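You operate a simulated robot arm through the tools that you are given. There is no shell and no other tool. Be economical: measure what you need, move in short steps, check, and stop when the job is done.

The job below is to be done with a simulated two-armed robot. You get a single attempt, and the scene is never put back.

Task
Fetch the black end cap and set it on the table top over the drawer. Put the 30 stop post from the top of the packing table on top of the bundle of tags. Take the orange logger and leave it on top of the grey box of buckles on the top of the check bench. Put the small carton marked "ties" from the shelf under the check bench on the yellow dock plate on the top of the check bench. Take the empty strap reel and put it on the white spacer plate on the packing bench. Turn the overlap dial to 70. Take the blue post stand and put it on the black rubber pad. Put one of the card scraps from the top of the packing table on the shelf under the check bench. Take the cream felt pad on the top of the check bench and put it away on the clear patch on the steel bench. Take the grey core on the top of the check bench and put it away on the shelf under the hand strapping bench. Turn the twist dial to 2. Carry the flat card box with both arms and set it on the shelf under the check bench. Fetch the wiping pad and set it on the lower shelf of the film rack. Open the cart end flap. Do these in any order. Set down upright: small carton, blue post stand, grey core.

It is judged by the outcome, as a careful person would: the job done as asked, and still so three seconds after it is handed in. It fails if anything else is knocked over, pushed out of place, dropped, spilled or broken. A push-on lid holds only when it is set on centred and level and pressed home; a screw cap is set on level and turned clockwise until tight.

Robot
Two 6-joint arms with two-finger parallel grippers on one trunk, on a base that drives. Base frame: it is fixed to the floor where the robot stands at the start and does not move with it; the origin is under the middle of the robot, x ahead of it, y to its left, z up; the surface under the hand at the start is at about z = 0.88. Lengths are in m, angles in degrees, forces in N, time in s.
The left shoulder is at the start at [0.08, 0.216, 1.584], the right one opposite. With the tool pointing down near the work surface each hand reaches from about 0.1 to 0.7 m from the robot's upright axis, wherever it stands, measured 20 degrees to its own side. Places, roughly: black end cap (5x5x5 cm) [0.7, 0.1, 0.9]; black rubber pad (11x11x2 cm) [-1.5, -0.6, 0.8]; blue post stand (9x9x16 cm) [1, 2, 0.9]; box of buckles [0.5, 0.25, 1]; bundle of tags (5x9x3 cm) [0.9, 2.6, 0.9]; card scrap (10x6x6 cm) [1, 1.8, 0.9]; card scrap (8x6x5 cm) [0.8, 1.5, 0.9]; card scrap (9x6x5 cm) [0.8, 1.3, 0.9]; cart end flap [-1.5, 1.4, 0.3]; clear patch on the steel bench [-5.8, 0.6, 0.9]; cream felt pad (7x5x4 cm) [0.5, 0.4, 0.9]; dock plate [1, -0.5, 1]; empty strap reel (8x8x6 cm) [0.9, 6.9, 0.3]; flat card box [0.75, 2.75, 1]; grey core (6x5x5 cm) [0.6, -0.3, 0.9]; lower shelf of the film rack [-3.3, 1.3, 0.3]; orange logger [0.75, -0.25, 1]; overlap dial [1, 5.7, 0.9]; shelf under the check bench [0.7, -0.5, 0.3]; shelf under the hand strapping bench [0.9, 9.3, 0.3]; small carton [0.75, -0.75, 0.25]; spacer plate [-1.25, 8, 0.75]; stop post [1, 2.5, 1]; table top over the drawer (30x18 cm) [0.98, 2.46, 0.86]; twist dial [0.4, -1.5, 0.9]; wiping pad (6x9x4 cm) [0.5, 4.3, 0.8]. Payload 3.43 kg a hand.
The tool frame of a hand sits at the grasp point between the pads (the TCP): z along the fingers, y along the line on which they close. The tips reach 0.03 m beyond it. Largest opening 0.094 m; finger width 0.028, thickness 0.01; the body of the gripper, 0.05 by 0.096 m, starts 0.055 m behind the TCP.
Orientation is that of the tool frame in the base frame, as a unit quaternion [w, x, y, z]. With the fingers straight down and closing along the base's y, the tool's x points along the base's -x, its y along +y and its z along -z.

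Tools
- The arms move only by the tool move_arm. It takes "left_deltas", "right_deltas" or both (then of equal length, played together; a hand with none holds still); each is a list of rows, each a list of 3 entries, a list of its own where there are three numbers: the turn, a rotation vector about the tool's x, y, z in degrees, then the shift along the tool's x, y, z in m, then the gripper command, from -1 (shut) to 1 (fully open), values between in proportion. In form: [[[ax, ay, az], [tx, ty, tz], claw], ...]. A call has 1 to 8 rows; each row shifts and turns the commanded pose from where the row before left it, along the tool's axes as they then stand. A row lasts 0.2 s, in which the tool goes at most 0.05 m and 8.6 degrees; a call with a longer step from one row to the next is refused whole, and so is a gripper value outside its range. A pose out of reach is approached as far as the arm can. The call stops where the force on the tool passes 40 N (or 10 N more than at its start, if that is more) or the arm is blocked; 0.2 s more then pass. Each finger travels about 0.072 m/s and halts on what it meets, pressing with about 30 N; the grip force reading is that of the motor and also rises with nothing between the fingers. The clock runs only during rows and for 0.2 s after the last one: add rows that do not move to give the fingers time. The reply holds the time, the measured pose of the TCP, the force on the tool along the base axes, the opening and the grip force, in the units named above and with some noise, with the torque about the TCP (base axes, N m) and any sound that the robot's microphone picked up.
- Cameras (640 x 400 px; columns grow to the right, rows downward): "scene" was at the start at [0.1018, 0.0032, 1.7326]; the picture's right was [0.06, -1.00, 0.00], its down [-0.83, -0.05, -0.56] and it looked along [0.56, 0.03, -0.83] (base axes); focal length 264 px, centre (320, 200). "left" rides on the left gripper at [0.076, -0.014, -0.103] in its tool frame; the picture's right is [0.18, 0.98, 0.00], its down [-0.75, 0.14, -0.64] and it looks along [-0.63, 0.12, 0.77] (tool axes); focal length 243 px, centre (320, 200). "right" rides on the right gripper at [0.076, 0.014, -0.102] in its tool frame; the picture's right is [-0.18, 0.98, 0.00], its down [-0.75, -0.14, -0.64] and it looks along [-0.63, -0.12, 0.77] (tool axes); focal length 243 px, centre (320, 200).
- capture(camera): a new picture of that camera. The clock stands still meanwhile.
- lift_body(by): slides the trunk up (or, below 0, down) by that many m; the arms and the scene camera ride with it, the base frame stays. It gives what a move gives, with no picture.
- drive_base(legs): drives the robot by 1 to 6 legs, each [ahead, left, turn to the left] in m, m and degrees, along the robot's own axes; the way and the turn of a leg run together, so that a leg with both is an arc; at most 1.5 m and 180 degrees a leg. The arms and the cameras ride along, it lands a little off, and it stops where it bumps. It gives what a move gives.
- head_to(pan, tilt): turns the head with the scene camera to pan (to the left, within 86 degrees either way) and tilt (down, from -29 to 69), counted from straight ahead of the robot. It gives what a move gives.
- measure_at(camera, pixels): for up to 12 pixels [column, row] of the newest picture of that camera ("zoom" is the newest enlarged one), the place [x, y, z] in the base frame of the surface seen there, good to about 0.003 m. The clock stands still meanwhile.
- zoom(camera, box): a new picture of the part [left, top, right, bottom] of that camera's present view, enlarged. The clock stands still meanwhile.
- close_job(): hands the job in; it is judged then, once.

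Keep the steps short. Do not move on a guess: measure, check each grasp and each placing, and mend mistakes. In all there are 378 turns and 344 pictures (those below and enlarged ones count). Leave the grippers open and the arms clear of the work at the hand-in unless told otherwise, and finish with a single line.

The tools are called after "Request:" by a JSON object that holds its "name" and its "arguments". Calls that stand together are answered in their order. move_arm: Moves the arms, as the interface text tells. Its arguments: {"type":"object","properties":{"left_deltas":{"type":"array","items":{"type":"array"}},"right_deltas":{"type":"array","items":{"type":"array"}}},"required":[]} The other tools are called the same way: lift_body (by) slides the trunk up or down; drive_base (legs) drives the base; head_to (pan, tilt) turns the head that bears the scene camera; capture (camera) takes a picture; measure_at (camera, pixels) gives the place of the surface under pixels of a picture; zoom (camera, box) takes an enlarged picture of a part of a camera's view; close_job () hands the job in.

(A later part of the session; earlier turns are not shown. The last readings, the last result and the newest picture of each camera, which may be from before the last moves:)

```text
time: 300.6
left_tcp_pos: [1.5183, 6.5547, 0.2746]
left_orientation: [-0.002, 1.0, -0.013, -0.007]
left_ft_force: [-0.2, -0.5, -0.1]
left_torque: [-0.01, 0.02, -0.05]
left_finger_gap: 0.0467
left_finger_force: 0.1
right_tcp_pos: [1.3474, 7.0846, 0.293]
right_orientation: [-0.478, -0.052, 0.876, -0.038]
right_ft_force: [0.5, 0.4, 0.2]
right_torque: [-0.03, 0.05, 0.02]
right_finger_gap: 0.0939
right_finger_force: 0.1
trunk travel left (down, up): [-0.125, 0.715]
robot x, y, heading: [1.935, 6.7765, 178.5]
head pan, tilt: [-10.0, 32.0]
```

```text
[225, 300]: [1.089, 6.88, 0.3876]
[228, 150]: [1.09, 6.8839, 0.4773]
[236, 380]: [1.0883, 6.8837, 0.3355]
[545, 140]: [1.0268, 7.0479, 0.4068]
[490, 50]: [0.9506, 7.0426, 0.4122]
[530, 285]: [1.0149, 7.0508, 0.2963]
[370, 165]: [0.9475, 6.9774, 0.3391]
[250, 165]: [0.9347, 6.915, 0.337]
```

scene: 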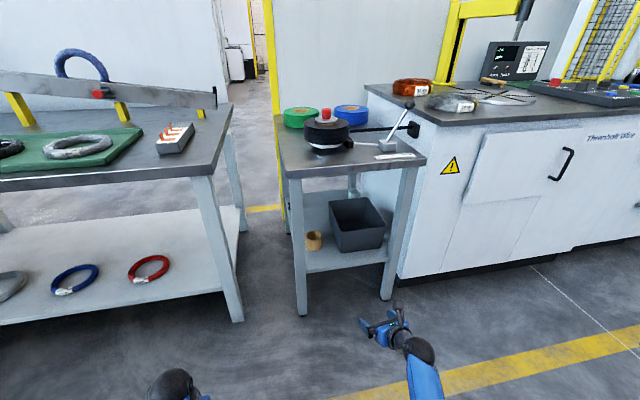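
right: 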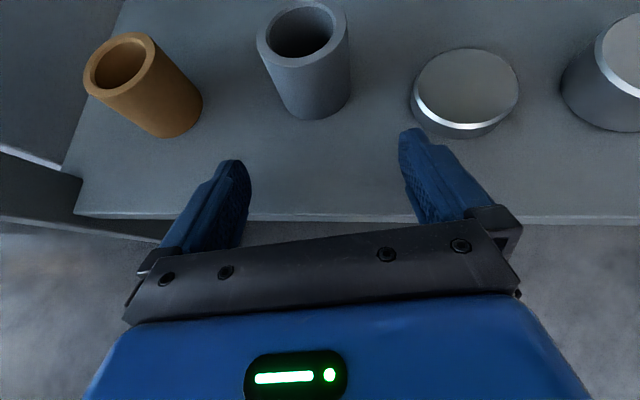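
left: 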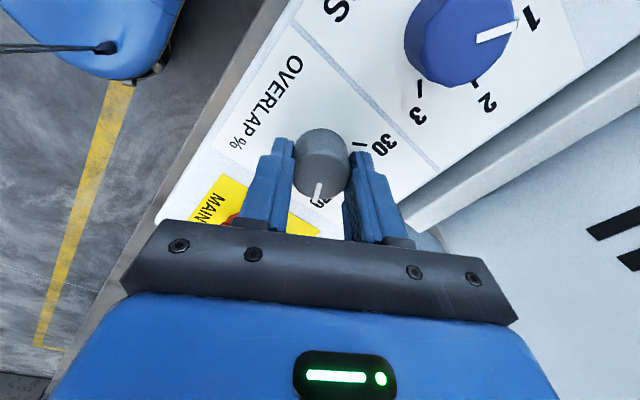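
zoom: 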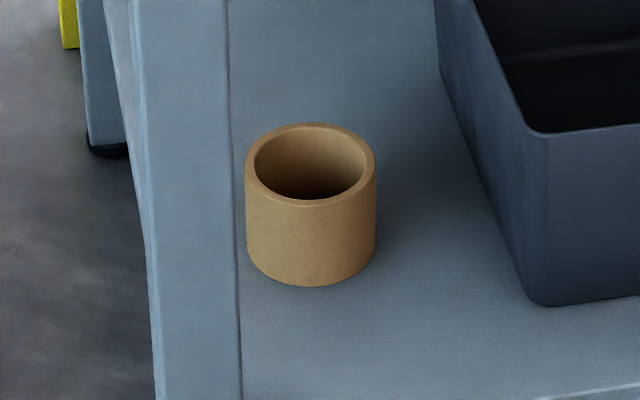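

Leg inner y 6.884, bin y 7.045. I'll pinch the reel's right wall (y≈6.978), one finger inside. I make the tool steeper by 15°, raise the trunk 0.11 and turn/shift the base to line up straight.

Request:
{"name": "move_arm", "arguments": {"right_deltas": [[[0, -7.5, 0], [0, 0, 0], 1], [[0, -7.5, 0], [0, 0, 0], -0.1], [[0, 0, 0], [0, 0, 0], -0.1], [[0, 0, 0], [0, 0, 0], -0.1]]}}

Request:
{"name": "lift_body", "arguments": {"by": 0.13}}

Request:
{"name": "drive_base", "arguments": {"legs": [[0, 0, -6.8]]}}

```text
time: 301.6
left_tcp_pos: [1.516, 6.5545, 0.2753]
left_orientation: [-0.003, 1.0, -0.012, -0.007]
left_ft_force: [0.7, -0.4, 0.4]
left_torque: [0.0, 0.03, -0.03]
left_finger_gap: 0.0468
left_finger_force: 0.0
right_tcp_pos: [1.3483, 7.0846, 0.2929]
right_orientation: [-0.358, -0.057, 0.931, -0.031]
right_ft_force: [0.4, -1.2, -0.3]
right_torque: [-0.03, -0.02, 0.03]
right_finger_gap: 0.042
right_finger_force: 0.1
trunk travel left (down, up): [-0.125, 0.715]
robot x, y, heading: [1.9354, 6.7766, 178.4]
head pan, tilt: [-10.0, 32.0]
```

```text
time: 303.2
left_tcp_pos: [1.5164, 6.5553, 0.4046]
left_orientation: [-0.003, 1.0, -0.012, -0.007]
left_ft_force: [-0.3, 0.1, 0.4]
left_torque: [0.02, -0.01, -0.01]
left_finger_gap: 0.0471
left_finger_force: 0.1
right_tcp_pos: [1.3494, 7.0839, 0.4233]
right_orientation: [-0.359, -0.056, 0.931, -0.03]
right_ft_force: [-0.5, -0.2, -0.6]
right_torque: [0.01, -0.02, 0.04]
right_finger_gap: 0.0422
right_finger_force: 0.0
trunk travel left (down, up): [-0.255, 0.585]
robot x, y, heading: [1.9359, 6.7762, 178.5]
head pan, tilt: [-10.0, 32.0]
```

```text
time: 304.1
left_tcp_pos: [1.4948, 6.6073, 0.4046]
left_orientation: [-0.003, 0.997, -0.071, -0.007]
left_ft_force: [0.0, 0.1, -0.4]
left_torque: [-0.01, -0.04, 0.03]
left_finger_gap: 0.0466
left_finger_force: 0.1
right_tcp_pos: [1.3889, 7.1516, 0.4223]
right_orientation: [-0.36, 0.0, 0.933, -0.008]
right_ft_force: [0.2, -0.8, 0.3]
right_torque: [-0.02, 0.0, -0.02]
right_finger_gap: 0.0424
right_finger_force: 0.0
trunk travel left (down, up): [-0.255, 0.585]
robot x, y, heading: [1.9372, 6.7771, 171.6]
head pan, tilt: [-10.0, 32.0]
```

Yaw is now straight. I drive the diagonal so the hand is in front of the opening.

Request:
{"name": "drive_base", "arguments": {"legs": [[0, 0.201, 0], [0.173, 0, 0]]}}

Request:
{"name": "capture", "arguments": {"camera": "right"}}

```text
time: 306.8
left_tcp_pos: [1.2952, 6.436, 0.4045]
left_orientation: [-0.003, 0.997, -0.074, -0.007]
left_ft_force: [0.2, -1.0, -0.1]
left_torque: [-0.02, -0.01, 0.01]
left_finger_gap: 0.0468
left_finger_force: 0.0
right_tcp_pos: [1.1906, 6.9816, 0.4233]
right_orientation: [-0.359, 0.0, 0.933, -0.009]
right_ft_force: [0.4, 0.4, -0.6]
right_torque: [-0.02, 0.03, -0.03]
right_finger_gap: 0.0423
right_finger_force: 0.2
trunk travel left (down, up): [-0.255, 0.585]
robot x, y, heading: [1.7383, 6.6078, 171.5]
head pan, tilt: [-10.0, 32.0]
```

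```text
222 pictures are left
```

right: 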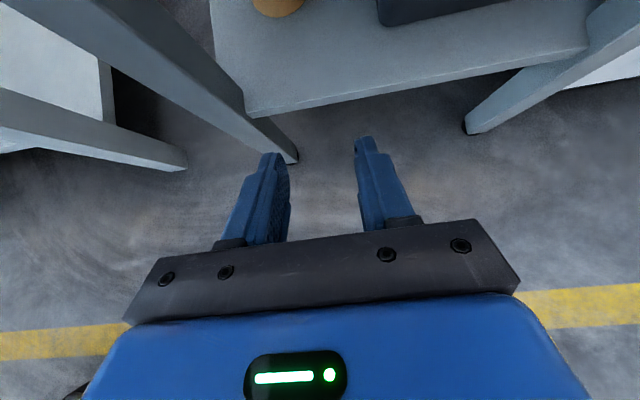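

I drive 0.15 m further in (−x), then view.

Request:
{"name": "drive_base", "arguments": {"legs": [[0.149, 0.024, 0]]}}

Request:
{"name": "capture", "arguments": {"camera": "right"}}

```text
time: 308.2
left_tcp_pos: [1.1448, 6.4348, 0.4045]
left_orientation: [-0.003, 0.997, -0.074, -0.006]
left_ft_force: [0.4, 0.5, -0.7]
left_torque: [-0.03, 0.01, -0.02]
left_finger_gap: 0.0469
left_finger_force: 0.0
right_tcp_pos: [1.0423, 6.9821, 0.4223]
right_orientation: [-0.359, 0.002, 0.933, -0.007]
right_ft_force: [0.6, -1.2, -0.1]
right_torque: [-0.03, 0.0, 0.0]
right_finger_gap: 0.0425
right_finger_force: 0.0
trunk travel left (down, up): [-0.255, 0.585]
robot x, y, heading: [1.5901, 6.6016, 171.4]
head pan, tilt: [-10.0, 32.0]
```

```text
221 pictures are left
```

right: 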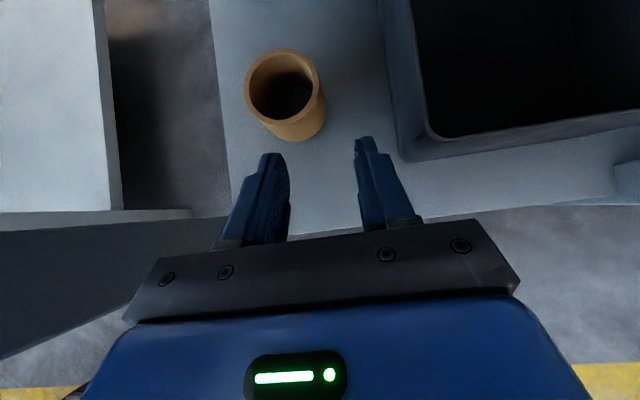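

Request:
{"name": "measure_at", "arguments": {"camera": "right", "pixels": [[247, 85], [318, 85], [282, 51], [285, 122], [315, 105], [320, 70], [295, 140]]}}

```text
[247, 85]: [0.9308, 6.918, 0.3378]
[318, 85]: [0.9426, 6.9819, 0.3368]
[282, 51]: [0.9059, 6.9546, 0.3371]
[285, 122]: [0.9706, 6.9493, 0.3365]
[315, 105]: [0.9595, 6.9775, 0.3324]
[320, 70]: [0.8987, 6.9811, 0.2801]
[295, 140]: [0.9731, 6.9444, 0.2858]
```

Rim at z 0.337, right wall y≈6.98. I approach along the fingers in 4 rows.

Request:
{"name": "move_arm", "arguments": {"right_deltas": [[[0, 0, 0], [0.0043, -0.0007, 0.0328], -0.1], [[0, 0, 0], [0.0043, -0.0007, 0.0328], -0.1], [[0, 0, 0], [0.0043, -0.0007, 0.0328], -0.1], [[0, 0, 0], [0, 0, 0], -0.1]]}}

Request:
{"name": "capture", "arguments": {"camera": "right"}}

```text
time: 309.2
left_tcp_pos: [1.1454, 6.4357, 0.4046]
left_orientation: [-0.003, 0.997, -0.075, -0.006]
left_ft_force: [-0.1, 0.5, 0.3]
left_torque: [0.01, 0.01, 0.02]
left_finger_gap: 0.0471
left_finger_force: 0.0
right_tcp_pos: [0.9656, 6.9794, 0.3586]
right_orientation: [-0.361, 0.001, 0.932, -0.008]
right_ft_force: [-1.4, 0.8, 1.6]
right_torque: [-0.06, 0.04, -0.03]
right_finger_gap: 0.0421
right_finger_force: 0.1
trunk travel left (down, up): [-0.255, 0.585]
robot x, y, heading: [1.5875, 6.5996, 171.4]
head pan, tilt: [-10.0, 32.0]
```

```text
220 pictures are left
```

right: 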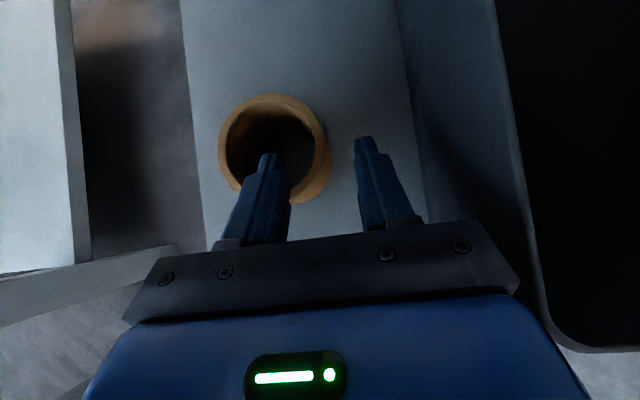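

Straddling the wall. Last 3 cm, then close.

Request:
{"name": "move_arm", "arguments": {"right_deltas": [[[0, 0, 0], [0.0035, 0, 0.015], -0.1], [[0, 0, 0], [0.002, 0, 0.015], -0.1], [[0, 0, 0], [0, 0, 0], -1], [[0, 0, 0], [0, 0, 0], -1], [[0, 0, 0], [0, 0, 0], -1]]}}

Request:
{"name": "capture", "arguments": {"camera": "right"}}

```text
time: 310.4
left_tcp_pos: [1.1453, 6.4363, 0.4041]
left_orientation: [-0.003, 0.997, -0.076, -0.007]
left_ft_force: [0.1, 0.8, 0.2]
left_torque: [0.02, -0.01, 0.02]
left_finger_gap: 0.0471
left_finger_force: 0.1
right_tcp_pos: [0.9439, 6.9793, 0.339]
right_orientation: [-0.36, 0.002, 0.933, -0.008]
right_ft_force: [-0.1, 0.1, 0.5]
right_torque: [0.01, -0.02, 0.01]
right_finger_gap: 0.0188
right_finger_force: 30.1
trunk travel left (down, up): [-0.255, 0.585]
robot x, y, heading: [1.5891, 6.6005, 171.4]
head pan, tilt: [-10.0, 32.0]
```

```text
219 pictures are left
```

right: 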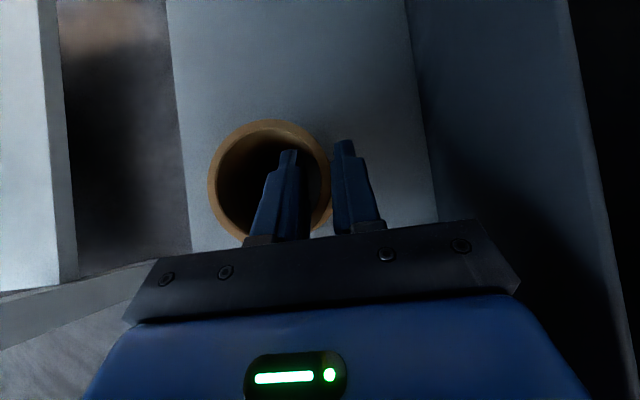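

Gripped. I lift 5 cm with the trunk and back straight out.

Request:
{"name": "lift_body", "arguments": {"by": 0.05}}

Request:
{"name": "drive_base", "arguments": {"legs": [[-0.36, -0.053, 0]]}}

Request:
{"name": "capture", "arguments": {"camera": "right"}}

```text
time: 311.3
left_tcp_pos: [1.1439, 6.4359, 0.4533]
left_orientation: [-0.003, 0.997, -0.074, -0.006]
left_ft_force: [-0.1, -0.1, -0.3]
left_torque: [0.01, 0.02, 0.01]
left_finger_gap: 0.0468
left_finger_force: 0.1
right_tcp_pos: [0.9429, 6.9794, 0.3894]
right_orientation: [-0.36, 0.002, 0.933, -0.007]
right_ft_force: [0.1, -0.7, -2.0]
right_torque: [0.04, 0.01, 0.0]
right_finger_gap: 0.0189
right_finger_force: 29.9
trunk travel left (down, up): [-0.305, 0.535]
robot x, y, heading: [1.5865, 6.601, 171.3]
head pan, tilt: [-10.0, 32.0]
```

```text
time: 313.6
left_tcp_pos: [1.509, 6.4335, 0.4546]
left_orientation: [-0.003, 0.997, -0.077, -0.007]
left_ft_force: [-0.5, 0.1, 0.2]
left_torque: [-0.01, 0.02, -0.02]
left_finger_gap: 0.0469
left_finger_force: 0.0
right_tcp_pos: [1.3113, 6.9785, 0.3885]
right_orientation: [-0.359, 0.004, 0.933, -0.006]
right_ft_force: [-1.7, 0.5, -1.2]
right_torque: [0.1, -0.03, 0.02]
right_finger_gap: 0.0186
right_finger_force: 29.5
trunk travel left (down, up): [-0.305, 0.535]
robot x, y, heading: [1.9548, 6.6002, 170.7]
head pan, tilt: [-10.0, 32.0]
```

```text
218 pictures are left
```

right: 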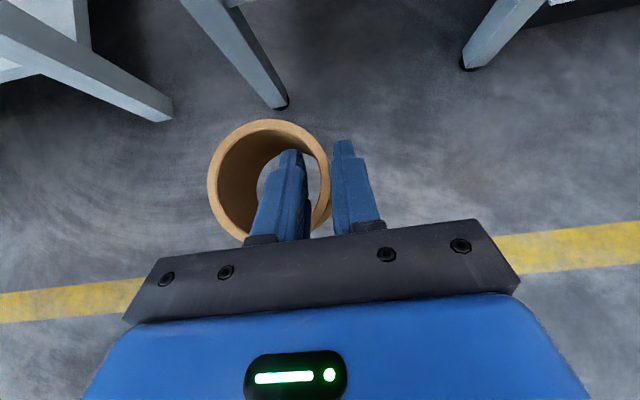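

Reel held. I raise the trunk fully, straighten heading, and drive back along the aisle to the gap (y≈3.45).

Request:
{"name": "lift_body", "arguments": {"by": 0.4}}

Request:
{"name": "lift_body", "arguments": {"by": 0.13}}

Request:
{"name": "drive_base", "arguments": {"legs": [[0, 0, 9.3], [0, 1.1, 0], [0, 1.1, 0], [0, 0.95, 0]]}}

```text
time: 317.5
left_tcp_pos: [1.5092, 6.434, 0.855]
left_orientation: [-0.003, 0.997, -0.077, -0.007]
left_ft_force: [-0.7, -0.3, 0.1]
left_torque: [0.0, 0.0, 0.01]
left_finger_gap: 0.047
left_finger_force: 0.2
right_tcp_pos: [1.3119, 6.9787, 0.7895]
right_orientation: [-0.361, 0.005, 0.933, -0.006]
right_ft_force: [1.0, 0.0, -2.4]
right_torque: [0.04, 0.0, 0.01]
right_finger_gap: 0.0182
right_finger_force: 29.5
trunk travel left (down, up): [-0.705, 0.135]
robot x, y, heading: [1.9538, 6.599, 171.0]
head pan, tilt: [-10.0, 32.0]
```

```text
time: 319.1
left_tcp_pos: [1.5084, 6.4352, 0.9849]
left_orientation: [-0.003, 0.997, -0.078, -0.006]
left_ft_force: [0.3, -0.3, -0.3]
left_torque: [0.0, 0.0, -0.04]
left_finger_gap: 0.0468
left_finger_force: 0.0
right_tcp_pos: [1.3105, 6.9791, 0.9192]
right_orientation: [-0.36, 0.005, 0.933, -0.006]
right_ft_force: [-0.7, 0.0, -1.7]
right_torque: [0.04, -0.01, -0.01]
right_finger_gap: 0.0185
right_finger_force: 30.4
trunk travel left (down, up): [-0.835, 0.005]
robot x, y, heading: [1.9561, 6.5993, 170.7]
head pan, tilt: [-10.0, 32.0]
```

```text
time: 335.1
left_tcp_pos: [1.602, 3.2145, 0.9855]
left_orientation: [-0.001, 1.0, 0.019, -0.007]
left_ft_force: [1.3, -0.8, 0.1]
left_torque: [0.01, -0.03, -0.02]
left_finger_gap: 0.047
left_finger_force: 0.1
right_tcp_pos: [1.3047, 3.7134, 0.9187]
right_orientation: [-0.358, -0.084, 0.929, -0.041]
right_ft_force: [0.0, -0.3, -1.9]
right_torque: [0.04, -0.02, 0.0]
right_finger_gap: 0.0163
right_finger_force: 29.5
trunk travel left (down, up): [-0.835, 0.005]
robot x, y, heading: [2.0108, 3.4605, -178.1]
head pan, tilt: [-10.0, 32.0]
```

I look right toward the wiping pad on the next bench's near end.

Request:
{"name": "head_to", "arguments": {"pan": -40, "tilt": 35}}

Request:
{"name": "capture", "arguments": {"camera": "scene"}}

```text
time: 336.1
left_tcp_pos: [1.6031, 3.2149, 0.9854]
left_orientation: [-0.002, 1.0, 0.018, -0.007]
left_ft_force: [0.2, 0.1, -0.2]
left_torque: [0.0, 0.02, 0.0]
left_finger_gap: 0.0471
left_finger_force: 0.1
right_tcp_pos: [1.3056, 3.7108, 0.9187]
right_orientation: [-0.357, -0.085, 0.929, -0.041]
right_ft_force: [-0.4, -0.2, -2.3]
right_torque: [0.03, 0.01, 0.05]
right_finger_gap: 0.0162
right_finger_force: 30.6
trunk travel left (down, up): [-0.835, 0.005]
robot x, y, heading: [2.0073, 3.4617, -178.0]
head pan, tilt: [-40.0, 35.0]
```

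```text
217 pictures are left
```

scene: 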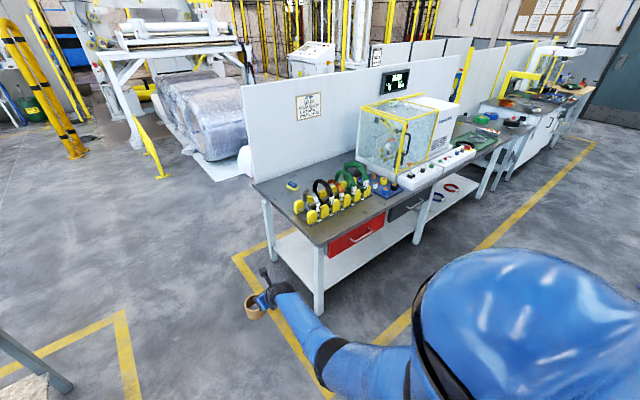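

Request:
{"name": "measure_at", "arguments": {"camera": "scene", "pixels": [[292, 186], [297, 208], [313, 218], [320, 190], [254, 188], [318, 242], [345, 225], [335, 182]]}}

Request:
{"name": "zoom", "arguments": {"camera": "scene", "box": [250, 160, 390, 260]}}

```text
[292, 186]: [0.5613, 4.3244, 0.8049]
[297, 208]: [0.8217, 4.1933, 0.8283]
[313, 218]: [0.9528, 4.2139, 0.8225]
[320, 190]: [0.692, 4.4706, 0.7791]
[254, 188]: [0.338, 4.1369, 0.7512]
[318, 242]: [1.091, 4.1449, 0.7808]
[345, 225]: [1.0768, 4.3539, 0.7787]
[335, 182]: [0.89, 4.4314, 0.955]
```

```text
4.00 times, centred on (320, 210) of scene
```

zoom: 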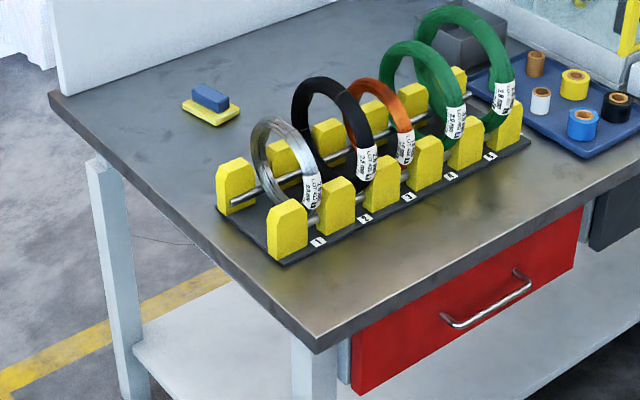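

The pad is at ≈[0.55,4.32], beside a coil rack. I'll approach from the gap at heading ~60° with the left hand. First I draw the right hand in 0.15 m, then drive ahead and turn.

Request:
{"name": "move_arm", "arguments": {"right_deltas": [[[0, 0, 0], [-0.0279, 0, -0.0251], -1], [[0, 0, 0], [-0.0279, 0, -0.0251], -1], [[0, 0, 0], [-0.0279, 0, -0.0251], -1], [[0, 0, 0], [-0.0279, 0, -0.0251], -1], [[0, 0, 0], [0, 0, 0], -1]]}}

Request:
{"name": "drive_base", "arguments": {"legs": [[0, 0, -2], [1.3, 0, 0], [0.25, 0, 0], [0, 0, -120]]}}

Request:
{"name": "head_to", "arguments": {"pan": 10, "tilt": 45}}

Request:
{"name": "capture", "arguments": {"camera": "scene"}}

```text
time: 337.2
left_tcp_pos: [1.6034, 3.2139, 0.985]
left_orientation: [-0.003, 1.0, 0.018, -0.007]
left_ft_force: [0.0, 0.2, 1.1]
left_torque: [0.0, 0.0, 0.02]
left_finger_gap: 0.047
left_finger_force: 0.0
right_tcp_pos: [1.4509, 3.7391, 0.9187]
right_orientation: [-0.358, -0.084, 0.929, -0.04]
right_ft_force: [1.1, 1.1, -0.9]
right_torque: [0.05, -0.01, -0.01]
right_finger_gap: 0.0163
right_finger_force: 29.8
trunk travel left (down, up): [-0.835, 0.005]
robot x, y, heading: [2.01, 3.4601, -178.1]
head pan, tilt: [-40.0, 35.0]
```

```text
time: 350.4
left_tcp_pos: [0.4877, 3.9432, 0.9842]
left_orientation: [0.007, -0.503, 0.864, 0.001]
left_ft_force: [-0.1, -0.4, 0.6]
left_torque: [-0.03, 0.0, 0.01]
left_finger_gap: 0.047
left_finger_force: 0.1
right_tcp_pos: [1.0144, 3.7987, 0.9188]
right_orientation: [-0.21, 0.77, 0.527, 0.293]
right_ft_force: [0.5, 0.4, -1.1]
right_torque: [0.01, -0.08, -0.02]
right_finger_gap: 0.0156
right_finger_force: 30.7
trunk travel left (down, up): [-0.835, 0.005]
robot x, y, heading: [0.4862, 3.4716, 60.4]
head pan, tilt: [-40.0, 35.0]
```

```text
time: 351.6
left_tcp_pos: [0.4891, 3.9444, 0.9847]
left_orientation: [0.007, -0.504, 0.864, 0.001]
left_ft_force: [-0.6, 0.7, 0.4]
left_torque: [0.02, 0.01, 0.01]
left_finger_gap: 0.0472
left_finger_force: 0.0
right_tcp_pos: [1.013, 3.7995, 0.9184]
right_orientation: [-0.21, 0.77, 0.527, 0.292]
right_ft_force: [0.1, 0.0, -0.6]
right_torque: [-0.01, -0.05, 0.0]
right_finger_gap: 0.0159
right_finger_force: 29.8
trunk travel left (down, up): [-0.835, 0.005]
robot x, y, heading: [0.4851, 3.4704, 60.4]
head pan, tilt: [10.0, 45.0]
```

```text
215 pictures are left
```

scene: 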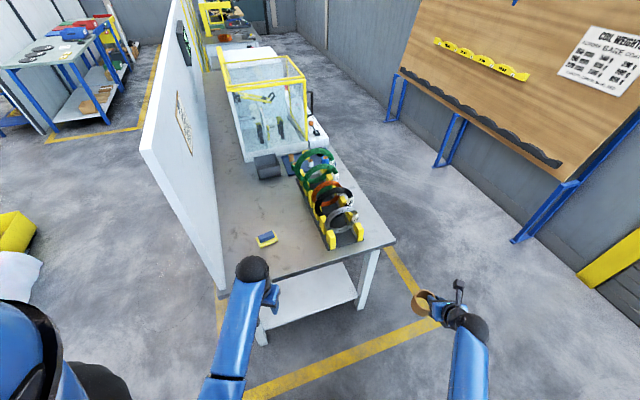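

Request:
{"name": "zoom", "arguments": {"camera": "scene", "box": [247, 222, 287, 252]}}

Request:
{"name": "measure_at", "arguments": {"camera": "zoom", "pixels": [[330, 170], [240, 190], [400, 150], [250, 250], [450, 190], [220, 170], [300, 300], [330, 230]]}}

```text
13.33 times, centred on (267, 237) of scene
```

zoom: 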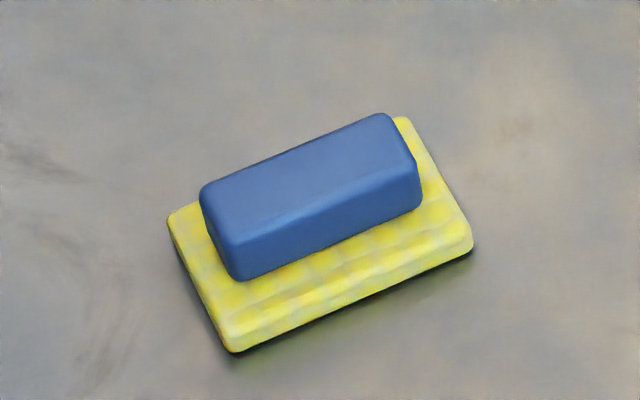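

```text
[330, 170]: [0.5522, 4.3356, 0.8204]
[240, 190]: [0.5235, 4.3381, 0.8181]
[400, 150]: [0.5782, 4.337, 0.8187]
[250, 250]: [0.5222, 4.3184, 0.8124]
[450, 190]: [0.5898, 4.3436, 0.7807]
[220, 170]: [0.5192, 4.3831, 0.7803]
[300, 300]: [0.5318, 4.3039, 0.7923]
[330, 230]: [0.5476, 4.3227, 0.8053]
```

The handle's long axis runs along x, centre [0.551,4.331], top 0.819. I drive closer and rotate the left hand 60° so it closes along y.

Request:
{"name": "drive_base", "arguments": {"legs": [[0.201, 0.051, 0]]}}

Request:
{"name": "move_arm", "arguments": {"left_deltas": [[[0, 0, 8.6], [0, 0, 0], 0.2], [[0, 0, 8.6], [0, 0, 0], 0.2], [[0, 0, 8.6], [0, 0, 0], 0.2], [[0, 0, 8.6], [0, 0, 0], 0.2], [[0, 0, 8.6], [0, 0, 0], 0.2], [[0, 0, 8.6], [0, 0, 0], 0.2], [[0, 0, 8.6], [0, 0, 0], 0.2], [[0, 0, 0], [0, 0, 0], 0.2]]}}

```text
time: 353.2
left_tcp_pos: [0.54, 4.1372, 0.9875]
left_orientation: [0.008, -0.503, 0.864, 0.003]
left_ft_force: [-1.0, -0.3, 0.3]
left_torque: [0.05, -0.01, 0.02]
left_finger_gap: 0.0469
left_finger_force: 0.1
right_tcp_pos: [1.0667, 3.9927, 0.9197]
right_orientation: [-0.212, 0.769, 0.527, 0.293]
right_ft_force: [0.6, 0.1, -1.4]
right_torque: [-0.01, -0.05, 0.03]
right_finger_gap: 0.0157
right_finger_force: 29.7
trunk travel left (down, up): [-0.835, 0.005]
robot x, y, heading: [0.5411, 3.6675, 60.5]
head pan, tilt: [10.0, 45.0]
```

```text
time: 355.0
left_tcp_pos: [0.5417, 4.141, 0.9842]
left_orientation: [0.005, -0.002, 1.0, 0.004]
left_ft_force: [-0.3, -0.4, -0.6]
left_torque: [-0.01, -0.01, 0.0]
left_finger_gap: 0.0566
left_finger_force: 0.1
right_tcp_pos: [1.0678, 3.9973, 0.9187]
right_orientation: [-0.21, 0.77, 0.527, 0.292]
right_ft_force: [0.5, 0.0, -2.1]
right_torque: [-0.01, -0.05, 0.0]
right_finger_gap: 0.0154
right_finger_force: 30.2
trunk travel left (down, up): [-0.835, 0.005]
robot x, y, heading: [0.5378, 3.6697, 60.3]
head pan, tilt: [10.0, 45.0]
```

Hand aligned. I move over the pad and down to 0.90.

Request:
{"name": "move_arm", "arguments": {"left_deltas": [[[0, 0, 0], [-0.002, 0.04, 0], 0.2], [[0, 0, 0], [-0.002, 0.04, 0], 0.2], [[0, 0, 0], [-0.002, 0.04, 0.01], 0.2], [[0, 0, 0], [-0.002, 0.04, 0.02], 0.2], [[0, 0, 0], [-0.001, 0.03, 0.03], 0.2], [[0, 0, 0], [0, 0, 0.025], 0.2], [[0, 0, 0], [0, 0, 0], 0.2]]}}

Request:
{"name": "capture", "arguments": {"camera": "left"}}

```text
time: 356.6
left_tcp_pos: [0.5501, 4.3299, 0.8969]
left_orientation: [0.007, -0.003, 1.0, 0.005]
left_ft_force: [-0.4, -0.3, 0.1]
left_torque: [0.0, 0.02, 0.0]
left_finger_gap: 0.0563
left_finger_force: 0.0
right_tcp_pos: [1.0669, 3.9941, 0.9183]
right_orientation: [-0.211, 0.77, 0.527, 0.292]
right_ft_force: [0.6, -0.4, -1.3]
right_torque: [-0.02, -0.01, -0.01]
right_finger_gap: 0.0158
right_finger_force: 29.7
trunk travel left (down, up): [-0.835, 0.005]
robot x, y, heading: [0.5414, 3.6695, 60.2]
head pan, tilt: [10.0, 45.0]
```

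```text
213 pictures are left
```

left: 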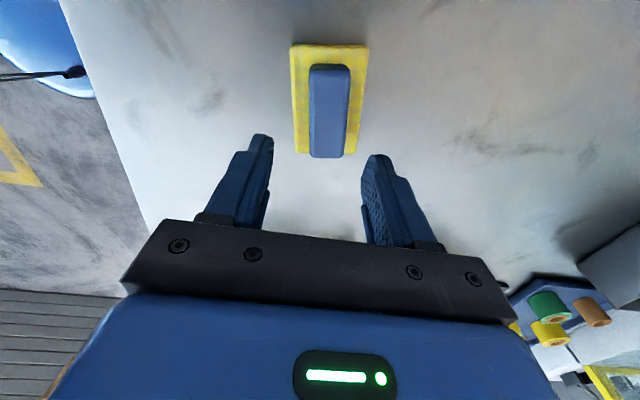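

Aligned. I descend to 0.829 and close.

Request:
{"name": "move_arm", "arguments": {"left_deltas": [[[0, 0, 0], [0, 0.002, 0.04], 0.2], [[0, 0, 0], [0, 0, 0.028], 0.2], [[0, 0, 0], [0, 0, 0], -1], [[0, 0, 0], [0, 0, 0], -1], [[0, 0, 0], [0, 0, 0], -1]]}}

Request:
{"name": "capture", "arguments": {"camera": "left"}}

```text
time: 357.8
left_tcp_pos: [0.5476, 4.3279, 0.8398]
left_orientation: [0.005, -0.003, 1.0, 0.004]
left_ft_force: [0.5, -0.2, 1.2]
left_torque: [0.01, -0.02, -0.04]
left_finger_gap: 0.0293
left_finger_force: 30.2
left hand out of reach, approached as far as the arm can: row 2
right_tcp_pos: [1.0682, 3.9971, 0.9175]
right_orientation: [-0.21, 0.77, 0.528, 0.292]
right_ft_force: [-1.2, 0.1, -1.3]
right_torque: [-0.02, -0.02, 0.01]
right_finger_gap: 0.0158
right_finger_force: 29.7
trunk travel left (down, up): [-0.835, 0.005]
robot x, y, heading: [0.5394, 3.6682, 60.4]
head pan, tilt: [10.0, 45.0]
```

```text
212 pictures are left
```

left: 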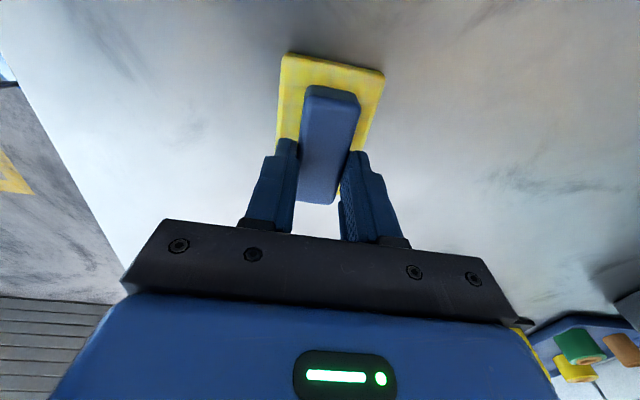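

Gripped though only ~1 cm deep. I lift gently and check it holds.

Request:
{"name": "move_arm", "arguments": {"left_deltas": [[[0, 0, 0], [0.01, -0.01, -0.03], -1], [[0, 0, 0], [0.01, -0.01, -0.04], -1], [[0, 0, 0], [0.01, -0.02, -0.04], -1]]}}

Request:
{"name": "capture", "arguments": {"camera": "left"}}

```text
time: 358.6
left_tcp_pos: [0.5157, 4.283, 0.9483]
left_orientation: [0.006, -0.003, 1.0, 0.003]
left_ft_force: [0.1, 0.4, -1.1]
left_torque: [-0.01, 0.01, 0.0]
left_finger_gap: 0.0292
left_finger_force: 30.3
right_tcp_pos: [1.0678, 3.9956, 0.9191]
right_orientation: [-0.211, 0.77, 0.528, 0.292]
right_ft_force: [-0.2, -0.6, -0.9]
right_torque: [-0.02, -0.04, 0.02]
right_finger_gap: 0.0155
right_finger_force: 30.2
trunk travel left (down, up): [-0.835, 0.005]
robot x, y, heading: [0.5373, 3.6675, 60.1]
head pan, tilt: [10.0, 45.0]
```

```text
211 pictures are left
```

left: 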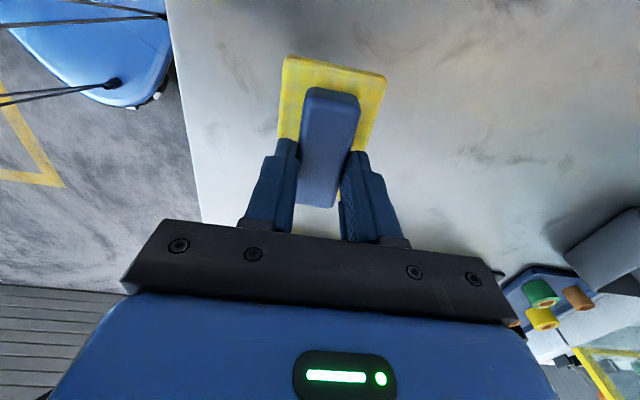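

Held. I back straight off (−y) 0.35, restore the left wrist, then drive out of the gap to x≈−0.6.

Request:
{"name": "drive_base", "arguments": {"legs": [[-0.3045, -0.173, 0]]}}

Request:
{"name": "move_arm", "arguments": {"left_deltas": [[[0, 0, -8.6], [0, 0, 0], -1], [[0, 0, -8.6], [0, 0, 0], -1], [[0, 0, -8.6], [0, 0, 0], -1], [[0, 0, -8.6], [0, 0, 0], -1], [[0, 0, -8.6], [0, 0, 0], -1], [[0, 0, -8.6], [0, 0, 0], -1], [[0, 0, -8.6], [0, 0, 0], -1], [[0, 0, 0], [0.04, 0, -0.02], -1]]}}

Request:
{"name": "drive_base", "arguments": {"legs": [[0, 0, 30], [0, 1.2, 0]]}}

Request:
{"name": "head_to", "arguments": {"pan": 10, "tilt": 20}}

Request:
{"name": "capture", "arguments": {"camera": "scene"}}

```text
time: 360.9
left_tcp_pos: [0.5101, 3.9365, 0.945]
left_orientation: [0.006, -0.004, 1.0, 0.003]
left_ft_force: [-0.1, -0.1, -0.5]
left_torque: [0.01, -0.03, 0.03]
left_finger_gap: 0.0293
left_finger_force: 29.3
right_tcp_pos: [1.0603, 3.6482, 0.9166]
right_orientation: [-0.21, 0.769, 0.528, 0.292]
right_ft_force: [-0.8, 0.2, -1.4]
right_torque: [-0.03, -0.03, 0.0]
right_finger_gap: 0.0155
right_finger_force: 30.2
trunk travel left (down, up): [-0.835, 0.005]
robot x, y, heading: [0.534, 3.3153, 60.4]
head pan, tilt: [10.0, 45.0]
```

```text
time: 362.7
left_tcp_pos: [0.4886, 3.8971, 0.9693]
left_orientation: [0.009, -0.506, 0.863, 0.002]
left_ft_force: [-1.0, -0.5, 0.4]
left_torque: [0.04, -0.03, 0.02]
left_finger_gap: 0.0292
left_finger_force: 30.0
right_tcp_pos: [1.0603, 3.645, 0.9189]
right_orientation: [-0.21, 0.77, 0.527, 0.293]
right_ft_force: [-0.4, 0.4, -1.4]
right_torque: [-0.06, -0.05, -0.04]
right_finger_gap: 0.0156
right_finger_force: 29.8
trunk travel left (down, up): [-0.835, 0.005]
robot x, y, heading: [0.5324, 3.3187, 60.2]
head pan, tilt: [10.0, 45.0]
```

```text
time: 370.4
left_tcp_pos: [-1.0218, 3.7974, 0.9676]
left_orientation: [-0.006, 0.71, -0.705, -0.004]
left_ft_force: [-0.5, 0.4, -1.3]
left_torque: [-0.01, 0.07, 0.02]
left_finger_gap: 0.029
left_finger_force: 29.9
right_tcp_pos: [-0.3982, 3.8647, 0.918]
right_orientation: [-0.279, 0.607, 0.708, 0.228]
right_ft_force: [0.4, 0.4, -2.1]
right_torque: [-0.01, -0.07, -0.01]
right_finger_gap: 0.0153
right_finger_force: 30.3
trunk travel left (down, up): [-0.835, 0.005]
robot x, y, heading: [-0.6963, 3.3117, 90.2]
head pan, tilt: [10.0, 45.0]
```

```text
time: 371.3
left_tcp_pos: [-1.0221, 3.7974, 0.9667]
left_orientation: [-0.006, 0.71, -0.705, -0.003]
left_ft_force: [-0.6, -0.5, -0.1]
left_torque: [0.0, 0.0, 0.0]
left_finger_gap: 0.0291
left_finger_force: 29.8
right_tcp_pos: [-0.4008, 3.8645, 0.9191]
right_orientation: [-0.278, 0.607, 0.709, 0.227]
right_ft_force: [0.3, 0.3, -1.5]
right_torque: [-0.01, -0.03, -0.04]
right_finger_gap: 0.0155
right_finger_force: 29.9
trunk travel left (down, up): [-0.835, 0.005]
robot x, y, heading: [-0.6927, 3.3129, 90.1]
head pan, tilt: [10.0, 20.0]
```

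```text
210 pictures are left
```

scene: 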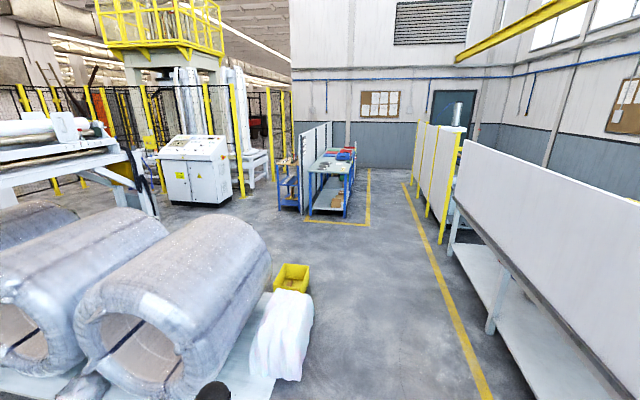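

The bench with blue legs at (335,175) should be the packing bench. I measure it and the obstacles on the way.

Request:
{"name": "measure_at", "arguments": {"camera": "scene", "pixels": [[335, 165], [310, 175], [345, 178], [352, 155], [312, 310], [308, 275], [345, 215], [308, 215], [445, 220], [400, 180], [285, 200], [240, 190]]}}

Request:
{"name": "zoom", "arguments": {"camera": "scene", "box": [270, 120, 390, 220]}}

```text
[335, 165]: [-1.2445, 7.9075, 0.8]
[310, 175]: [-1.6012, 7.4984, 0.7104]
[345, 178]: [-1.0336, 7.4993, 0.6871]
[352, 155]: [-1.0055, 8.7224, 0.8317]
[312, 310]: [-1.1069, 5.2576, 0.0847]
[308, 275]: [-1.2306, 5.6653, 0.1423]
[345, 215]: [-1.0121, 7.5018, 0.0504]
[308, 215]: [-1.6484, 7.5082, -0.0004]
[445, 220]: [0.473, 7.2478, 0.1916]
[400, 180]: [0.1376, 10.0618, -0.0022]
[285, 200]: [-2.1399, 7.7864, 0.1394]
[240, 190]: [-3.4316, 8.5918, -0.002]
```

```text
4.00 times, centred on (330, 170) of scene
```

zoom: 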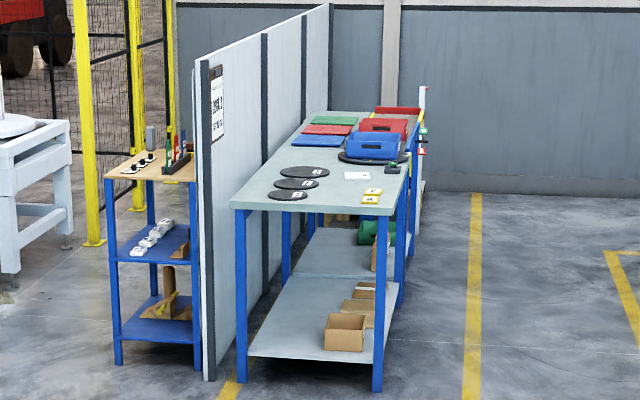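

The white spacer plate is at ≈[−1.25,8.0]. I drive to about [−0.35,7.8] and turn to face the bench.

Request:
{"name": "drive_base", "arguments": {"legs": [[1.5, -0.33, 0], [1.5, 0, 0], [1.45, 0, 0], [0, 0, 90]]}}

Request:
{"name": "head_to", "arguments": {"pan": -5, "tilt": 42}}

Request:
{"name": "capture", "arguments": {"camera": "scene"}}

```text
refused: leg 1 is longer than a leg can be; nothing moved
```

```text
time: 372.1
left_tcp_pos: [-1.0229, 3.7982, 0.9657]
left_orientation: [-0.008, 0.709, -0.705, -0.004]
left_ft_force: [-0.3, 0.6, -1.1]
left_torque: [0.02, 0.03, 0.01]
left_finger_gap: 0.0294
left_finger_force: 29.8
right_tcp_pos: [-0.3995, 3.8631, 0.9191]
right_orientation: [-0.277, 0.608, 0.708, 0.228]
right_ft_force: [-0.3, 0.7, -1.4]
right_torque: [0.01, -0.02, 0.02]
right_finger_gap: 0.0153
right_finger_force: 29.2
trunk travel left (down, up): [-0.835, 0.005]
robot x, y, heading: [-0.695, 3.3143, 90.1]
head pan, tilt: [-5.0, 42.0]
```

```text
208 pictures are left
```

scene: 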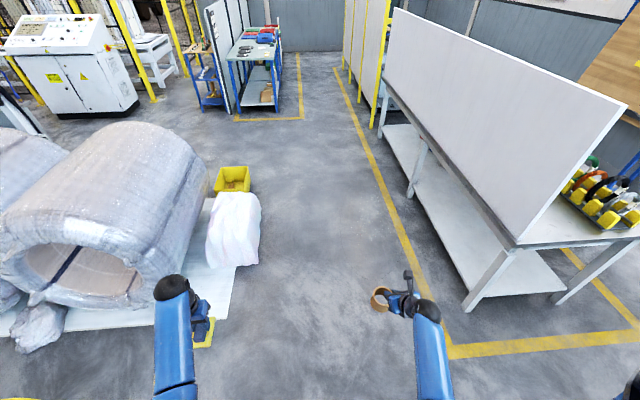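

Request:
{"name": "drive_base", "arguments": {"legs": [[0, -0.33, 0], [1.48, 0, 0], [1.48, 0, 0], [1.48, 0, 0], [0, 0, 90]]}}

Request:
{"name": "capture", "arguments": {"camera": "scene"}}

```text
time: 398.5
left_tcp_pos: [-1.0113, 7.3248, 0.967]
left_orientation: [-0.003, 1.0, 0.017, -0.007]
left_ft_force: [0.4, -0.7, -0.8]
left_torque: [-0.02, 0.01, -0.01]
left_finger_gap: 0.0291
left_finger_force: 29.4
right_tcp_pos: [-1.0938, 7.9458, 0.9186]
right_orientation: [-0.357, -0.084, 0.929, -0.041]
right_ft_force: [-0.3, 0.6, -1.9]
right_torque: [0.05, -0.04, -0.02]
right_finger_gap: 0.015
right_finger_force: 30.0
trunk travel left (down, up): [-0.835, 0.005]
robot x, y, heading: [-0.5398, 7.6705, -178.2]
head pan, tilt: [-5.0, 42.0]
```

```text
207 pictures are left
```

scene: 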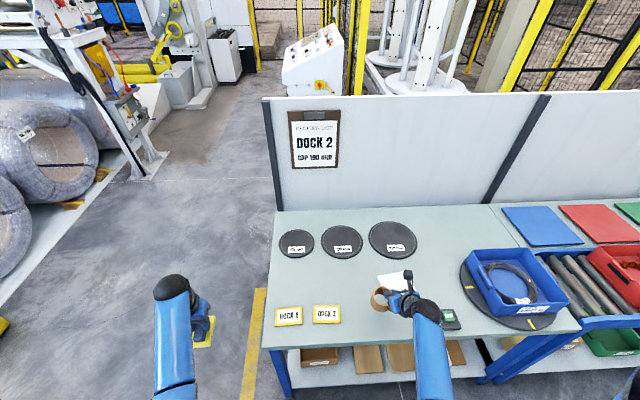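

The white plate lies just beneath/behind the reel at (395,280). I zoom and measure.

Request:
{"name": "zoom", "arguments": {"camera": "scene", "box": [350, 250, 450, 330]}}

Request:
{"name": "measure_at", "arguments": {"camera": "zoom", "pixels": [[190, 165], [300, 155], [315, 215], [230, 190], [280, 180], [350, 140], [480, 330], [250, 300]]}}

Request:
{"name": "capture", "arguments": {"camera": "right"}}

```text
5.00 times, centred on (400, 290) of scene
```

zoom: 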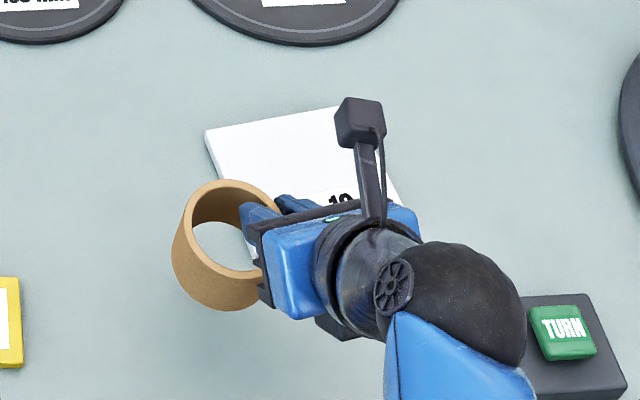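

```text
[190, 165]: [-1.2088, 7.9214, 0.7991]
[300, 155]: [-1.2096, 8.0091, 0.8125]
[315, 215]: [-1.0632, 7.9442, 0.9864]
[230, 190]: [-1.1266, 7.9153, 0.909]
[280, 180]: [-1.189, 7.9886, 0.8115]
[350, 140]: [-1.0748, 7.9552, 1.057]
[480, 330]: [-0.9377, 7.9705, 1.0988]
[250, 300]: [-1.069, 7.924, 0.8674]
```

```text
205 pictures are left
```

right: 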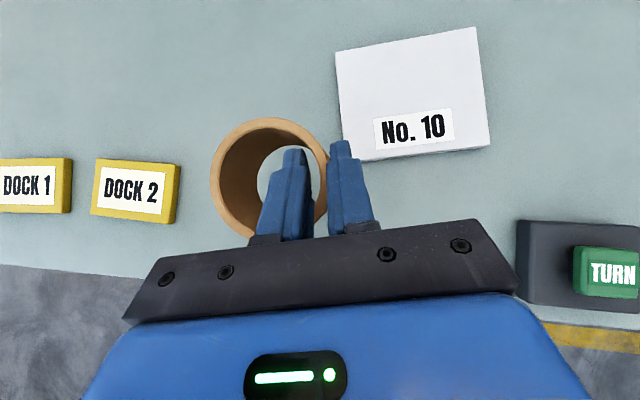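

The plate reads "No. 10". I measure its corners and the reel's rim.

Request:
{"name": "measure_at", "arguments": {"camera": "right", "pixels": [[340, 56], [473, 32], [484, 142], [348, 156], [412, 95], [214, 175], [270, 121], [325, 165], [245, 235], [250, 200]]}}

```text
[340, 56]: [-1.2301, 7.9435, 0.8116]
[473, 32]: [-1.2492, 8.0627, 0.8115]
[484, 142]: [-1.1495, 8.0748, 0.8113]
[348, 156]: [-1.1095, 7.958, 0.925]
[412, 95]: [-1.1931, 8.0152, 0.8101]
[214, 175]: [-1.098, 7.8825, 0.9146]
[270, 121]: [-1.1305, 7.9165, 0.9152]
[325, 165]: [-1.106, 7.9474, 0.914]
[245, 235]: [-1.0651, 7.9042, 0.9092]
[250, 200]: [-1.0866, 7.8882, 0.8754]
```

Plate centre [−1.195,8.01], z 0.8115; reel bottom now ≈0.857. I shift the base right 0.1 and ahead 0.08.

Request:
{"name": "drive_base", "arguments": {"legs": [[0.09, -0.097, 0]]}}

Request:
{"name": "capture", "arguments": {"camera": "right"}}

Request:
{"name": "measure_at", "arguments": {"camera": "right", "pixels": [[214, 175], [270, 121], [325, 165], [245, 235]]}}

```text
time: 399.8
left_tcp_pos: [-1.1003, 7.4182, 0.9674]
left_orientation: [-0.004, 1.0, 0.017, -0.008]
left_ft_force: [-0.3, -0.6, -0.9]
left_torque: [0.04, 0.0, -0.01]
left_finger_gap: 0.0292
left_finger_force: 29.4
right_tcp_pos: [-1.1844, 8.0387, 0.9213]
right_orientation: [-0.359, -0.084, 0.929, -0.039]
right_ft_force: [-0.6, -0.1, -2.1]
right_torque: [0.08, 0.01, -0.02]
right_finger_gap: 0.0147
right_finger_force: 29.9
trunk travel left (down, up): [-0.835, 0.005]
robot x, y, heading: [-0.6315, 7.7633, -178.5]
head pan, tilt: [-5.0, 42.0]
```

```text
204 pictures are left
```

right: 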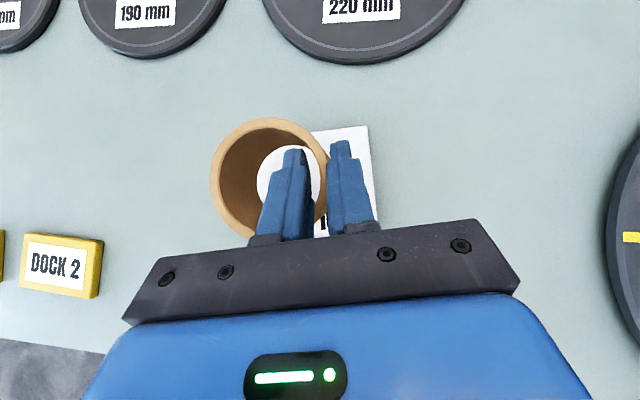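

```text
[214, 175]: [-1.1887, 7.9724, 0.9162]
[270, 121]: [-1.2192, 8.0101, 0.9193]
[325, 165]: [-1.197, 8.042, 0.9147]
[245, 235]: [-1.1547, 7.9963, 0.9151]
```

Reel is over the plate centre. Lower the trunk 4 cm, then feel for contact.

Request:
{"name": "lift_body", "arguments": {"by": -0.04}}

Request:
{"name": "move_arm", "arguments": {"right_deltas": [[[0, 0, 0], [-0.002, 0, 0.0022], -1], [[0, 0, 0], [-0.0013, 0, 0.0015], -1], [[0, 0, 0], [-0.0013, 0, 0.0015], -1], [[0, 0, 0], [-0.0013, 0, 0.0015], -1]]}}

```text
time: 400.6
left_tcp_pos: [-1.1039, 7.4221, 0.9263]
left_orientation: [-0.002, 1.0, 0.017, -0.006]
left_ft_force: [0.7, -0.2, -1.6]
left_torque: [0.0, -0.02, 0.0]
left_finger_gap: 0.0292
left_finger_force: 29.7
right_tcp_pos: [-1.1869, 8.0407, 0.8767]
right_orientation: [-0.357, -0.083, 0.929, -0.041]
right_ft_force: [0.0, -0.1, -1.6]
right_torque: [0.04, 0.0, -0.03]
right_finger_gap: 0.0145
right_finger_force: 29.7
trunk travel left (down, up): [-0.795, 0.045]
robot x, y, heading: [-0.6304, 7.7657, -178.3]
head pan, tilt: [-5.0, 42.0]
```

```text
time: 401.7
left_tcp_pos: [-1.1038, 7.4203, 0.9272]
left_orientation: [-0.002, 1.0, 0.016, -0.007]
left_ft_force: [-0.7, -0.1, -0.5]
left_torque: [0.04, -0.01, 0.0]
left_finger_gap: 0.0289
left_finger_force: 30.0
right_tcp_pos: [-1.1895, 8.0417, 0.8767]
right_orientation: [-0.366, -0.082, 0.926, -0.036]
right_ft_force: [8.5, -0.1, 22.8]
right_torque: [-0.25, -1.16, 0.08]
right_finger_gap: 0.0147
right_finger_force: 29.7
trunk travel left (down, up): [-0.795, 0.045]
robot x, y, heading: [-0.6302, 7.761, -178.4]
head pan, tilt: [-5.0, 42.0]
stopped in row 4 (right hand): the force on the tool passed its limit at 41 N (the readings are from after the stop); the commanded pose is now the measured one
```

Firm contact. I ease, open partly (the inner finger has limited room), and withdraw along the fingers.

Request:
{"name": "move_arm", "arguments": {"right_deltas": [[[0, 0, 0], [0.0015, 0, -0.0017], -1], [[0, 0, 0], [0, 0, 0], -0.2], [[0, 0, 0], [0, 0, 0], -0.2], [[0, 0, 0], [0, 0, -0.02], -0.2], [[0, 0, 0], [0, 0, -0.04], -0.2], [[0, 0, 0], [0, 0, -0.04], -0.2], [[0, 0, 0], [0, 0, -0.03], -0.2]]}}

Request:
{"name": "capture", "arguments": {"camera": "right"}}

```text
time: 403.3
left_tcp_pos: [-1.1042, 7.4204, 0.9256]
left_orientation: [-0.003, 1.0, 0.017, -0.007]
left_ft_force: [0.1, 0.3, -0.1]
left_torque: [0.02, 0.03, 0.02]
left_finger_gap: 0.029
left_finger_force: 29.8
right_tcp_pos: [-1.1023, 8.0573, 0.9699]
right_orientation: [-0.363, -0.083, 0.927, -0.038]
right_ft_force: [0.5, -0.5, -0.1]
right_torque: [0.03, -0.01, 0.02]
right_finger_gap: 0.0375
right_finger_force: 0.0
trunk travel left (down, up): [-0.795, 0.045]
robot x, y, heading: [-0.6322, 7.7625, -178.2]
head pan, tilt: [-5.0, 42.0]
```

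```text
203 pictures are left
```

right: 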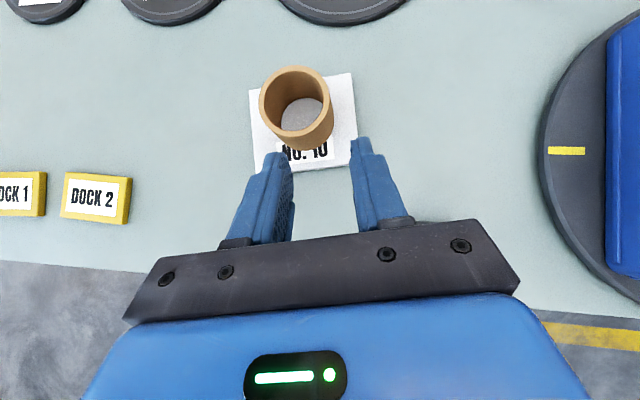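

The reel stands on the spacer plate. Next: wiping pad to the film rack. I back off, turn to face −y and drive down the lane.

Request:
{"name": "drive_base", "arguments": {"legs": [[-0.28, 0, 0], [0, 0, 88], [1.48, 0, 0], [1.48, 0, 0], [1.4, 0, 0]]}}

Request:
{"name": "head_to", "arguments": {"pan": -45, "tilt": 22}}

Request:
{"name": "capture", "arguments": {"camera": "scene"}}

```text
time: 429.4
left_tcp_pos: [-0.2076, 2.9236, 0.9281]
left_orientation: [0.003, 0.719, 0.695, -0.007]
left_ft_force: [0.6, -1.1, -0.1]
left_torque: [0.0, -0.03, -0.01]
left_finger_gap: 0.029
left_finger_force: 29.7
right_tcp_pos: [-0.8415, 2.9676, 0.9708]
right_orientation: [0.239, 0.694, -0.62, 0.277]
right_ft_force: [-0.8, 0.2, 0.5]
right_torque: [-0.02, -0.03, 0.01]
right_finger_gap: 0.0375
right_finger_force: 0.1
trunk travel left (down, up): [-0.795, 0.045]
robot x, y, heading: [-0.5133, 3.417, -91.6]
head pan, tilt: [-5.0, 42.0]
```

```text
time: 430.4
left_tcp_pos: [-0.2073, 2.9222, 0.9267]
left_orientation: [0.003, 0.719, 0.695, -0.008]
left_ft_force: [0.9, 0.1, -0.6]
left_torque: [0.0, 0.01, -0.02]
left_finger_gap: 0.0291
left_finger_force: 29.9
right_tcp_pos: [-0.842, 2.9673, 0.9698]
right_orientation: [0.239, 0.694, -0.621, 0.276]
right_ft_force: [0.3, 0.4, 0.1]
right_torque: [0.02, -0.01, 0.0]
right_finger_gap: 0.0373
right_finger_force: 0.0
trunk travel left (down, up): [-0.795, 0.045]
robot x, y, heading: [-0.5148, 3.4253, -92.3]
head pan, tilt: [-45.0, 22.0]
```

```text
202 pictures are left
```

scene: 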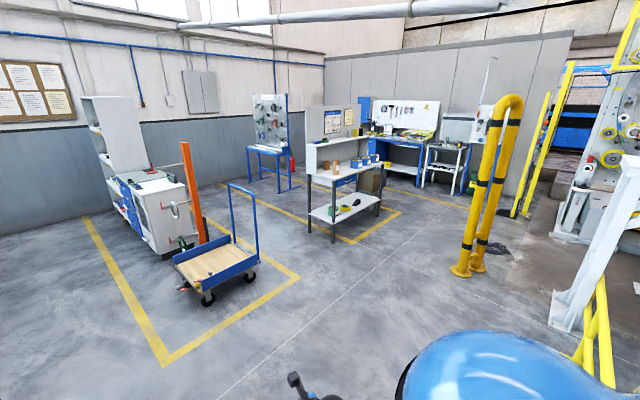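

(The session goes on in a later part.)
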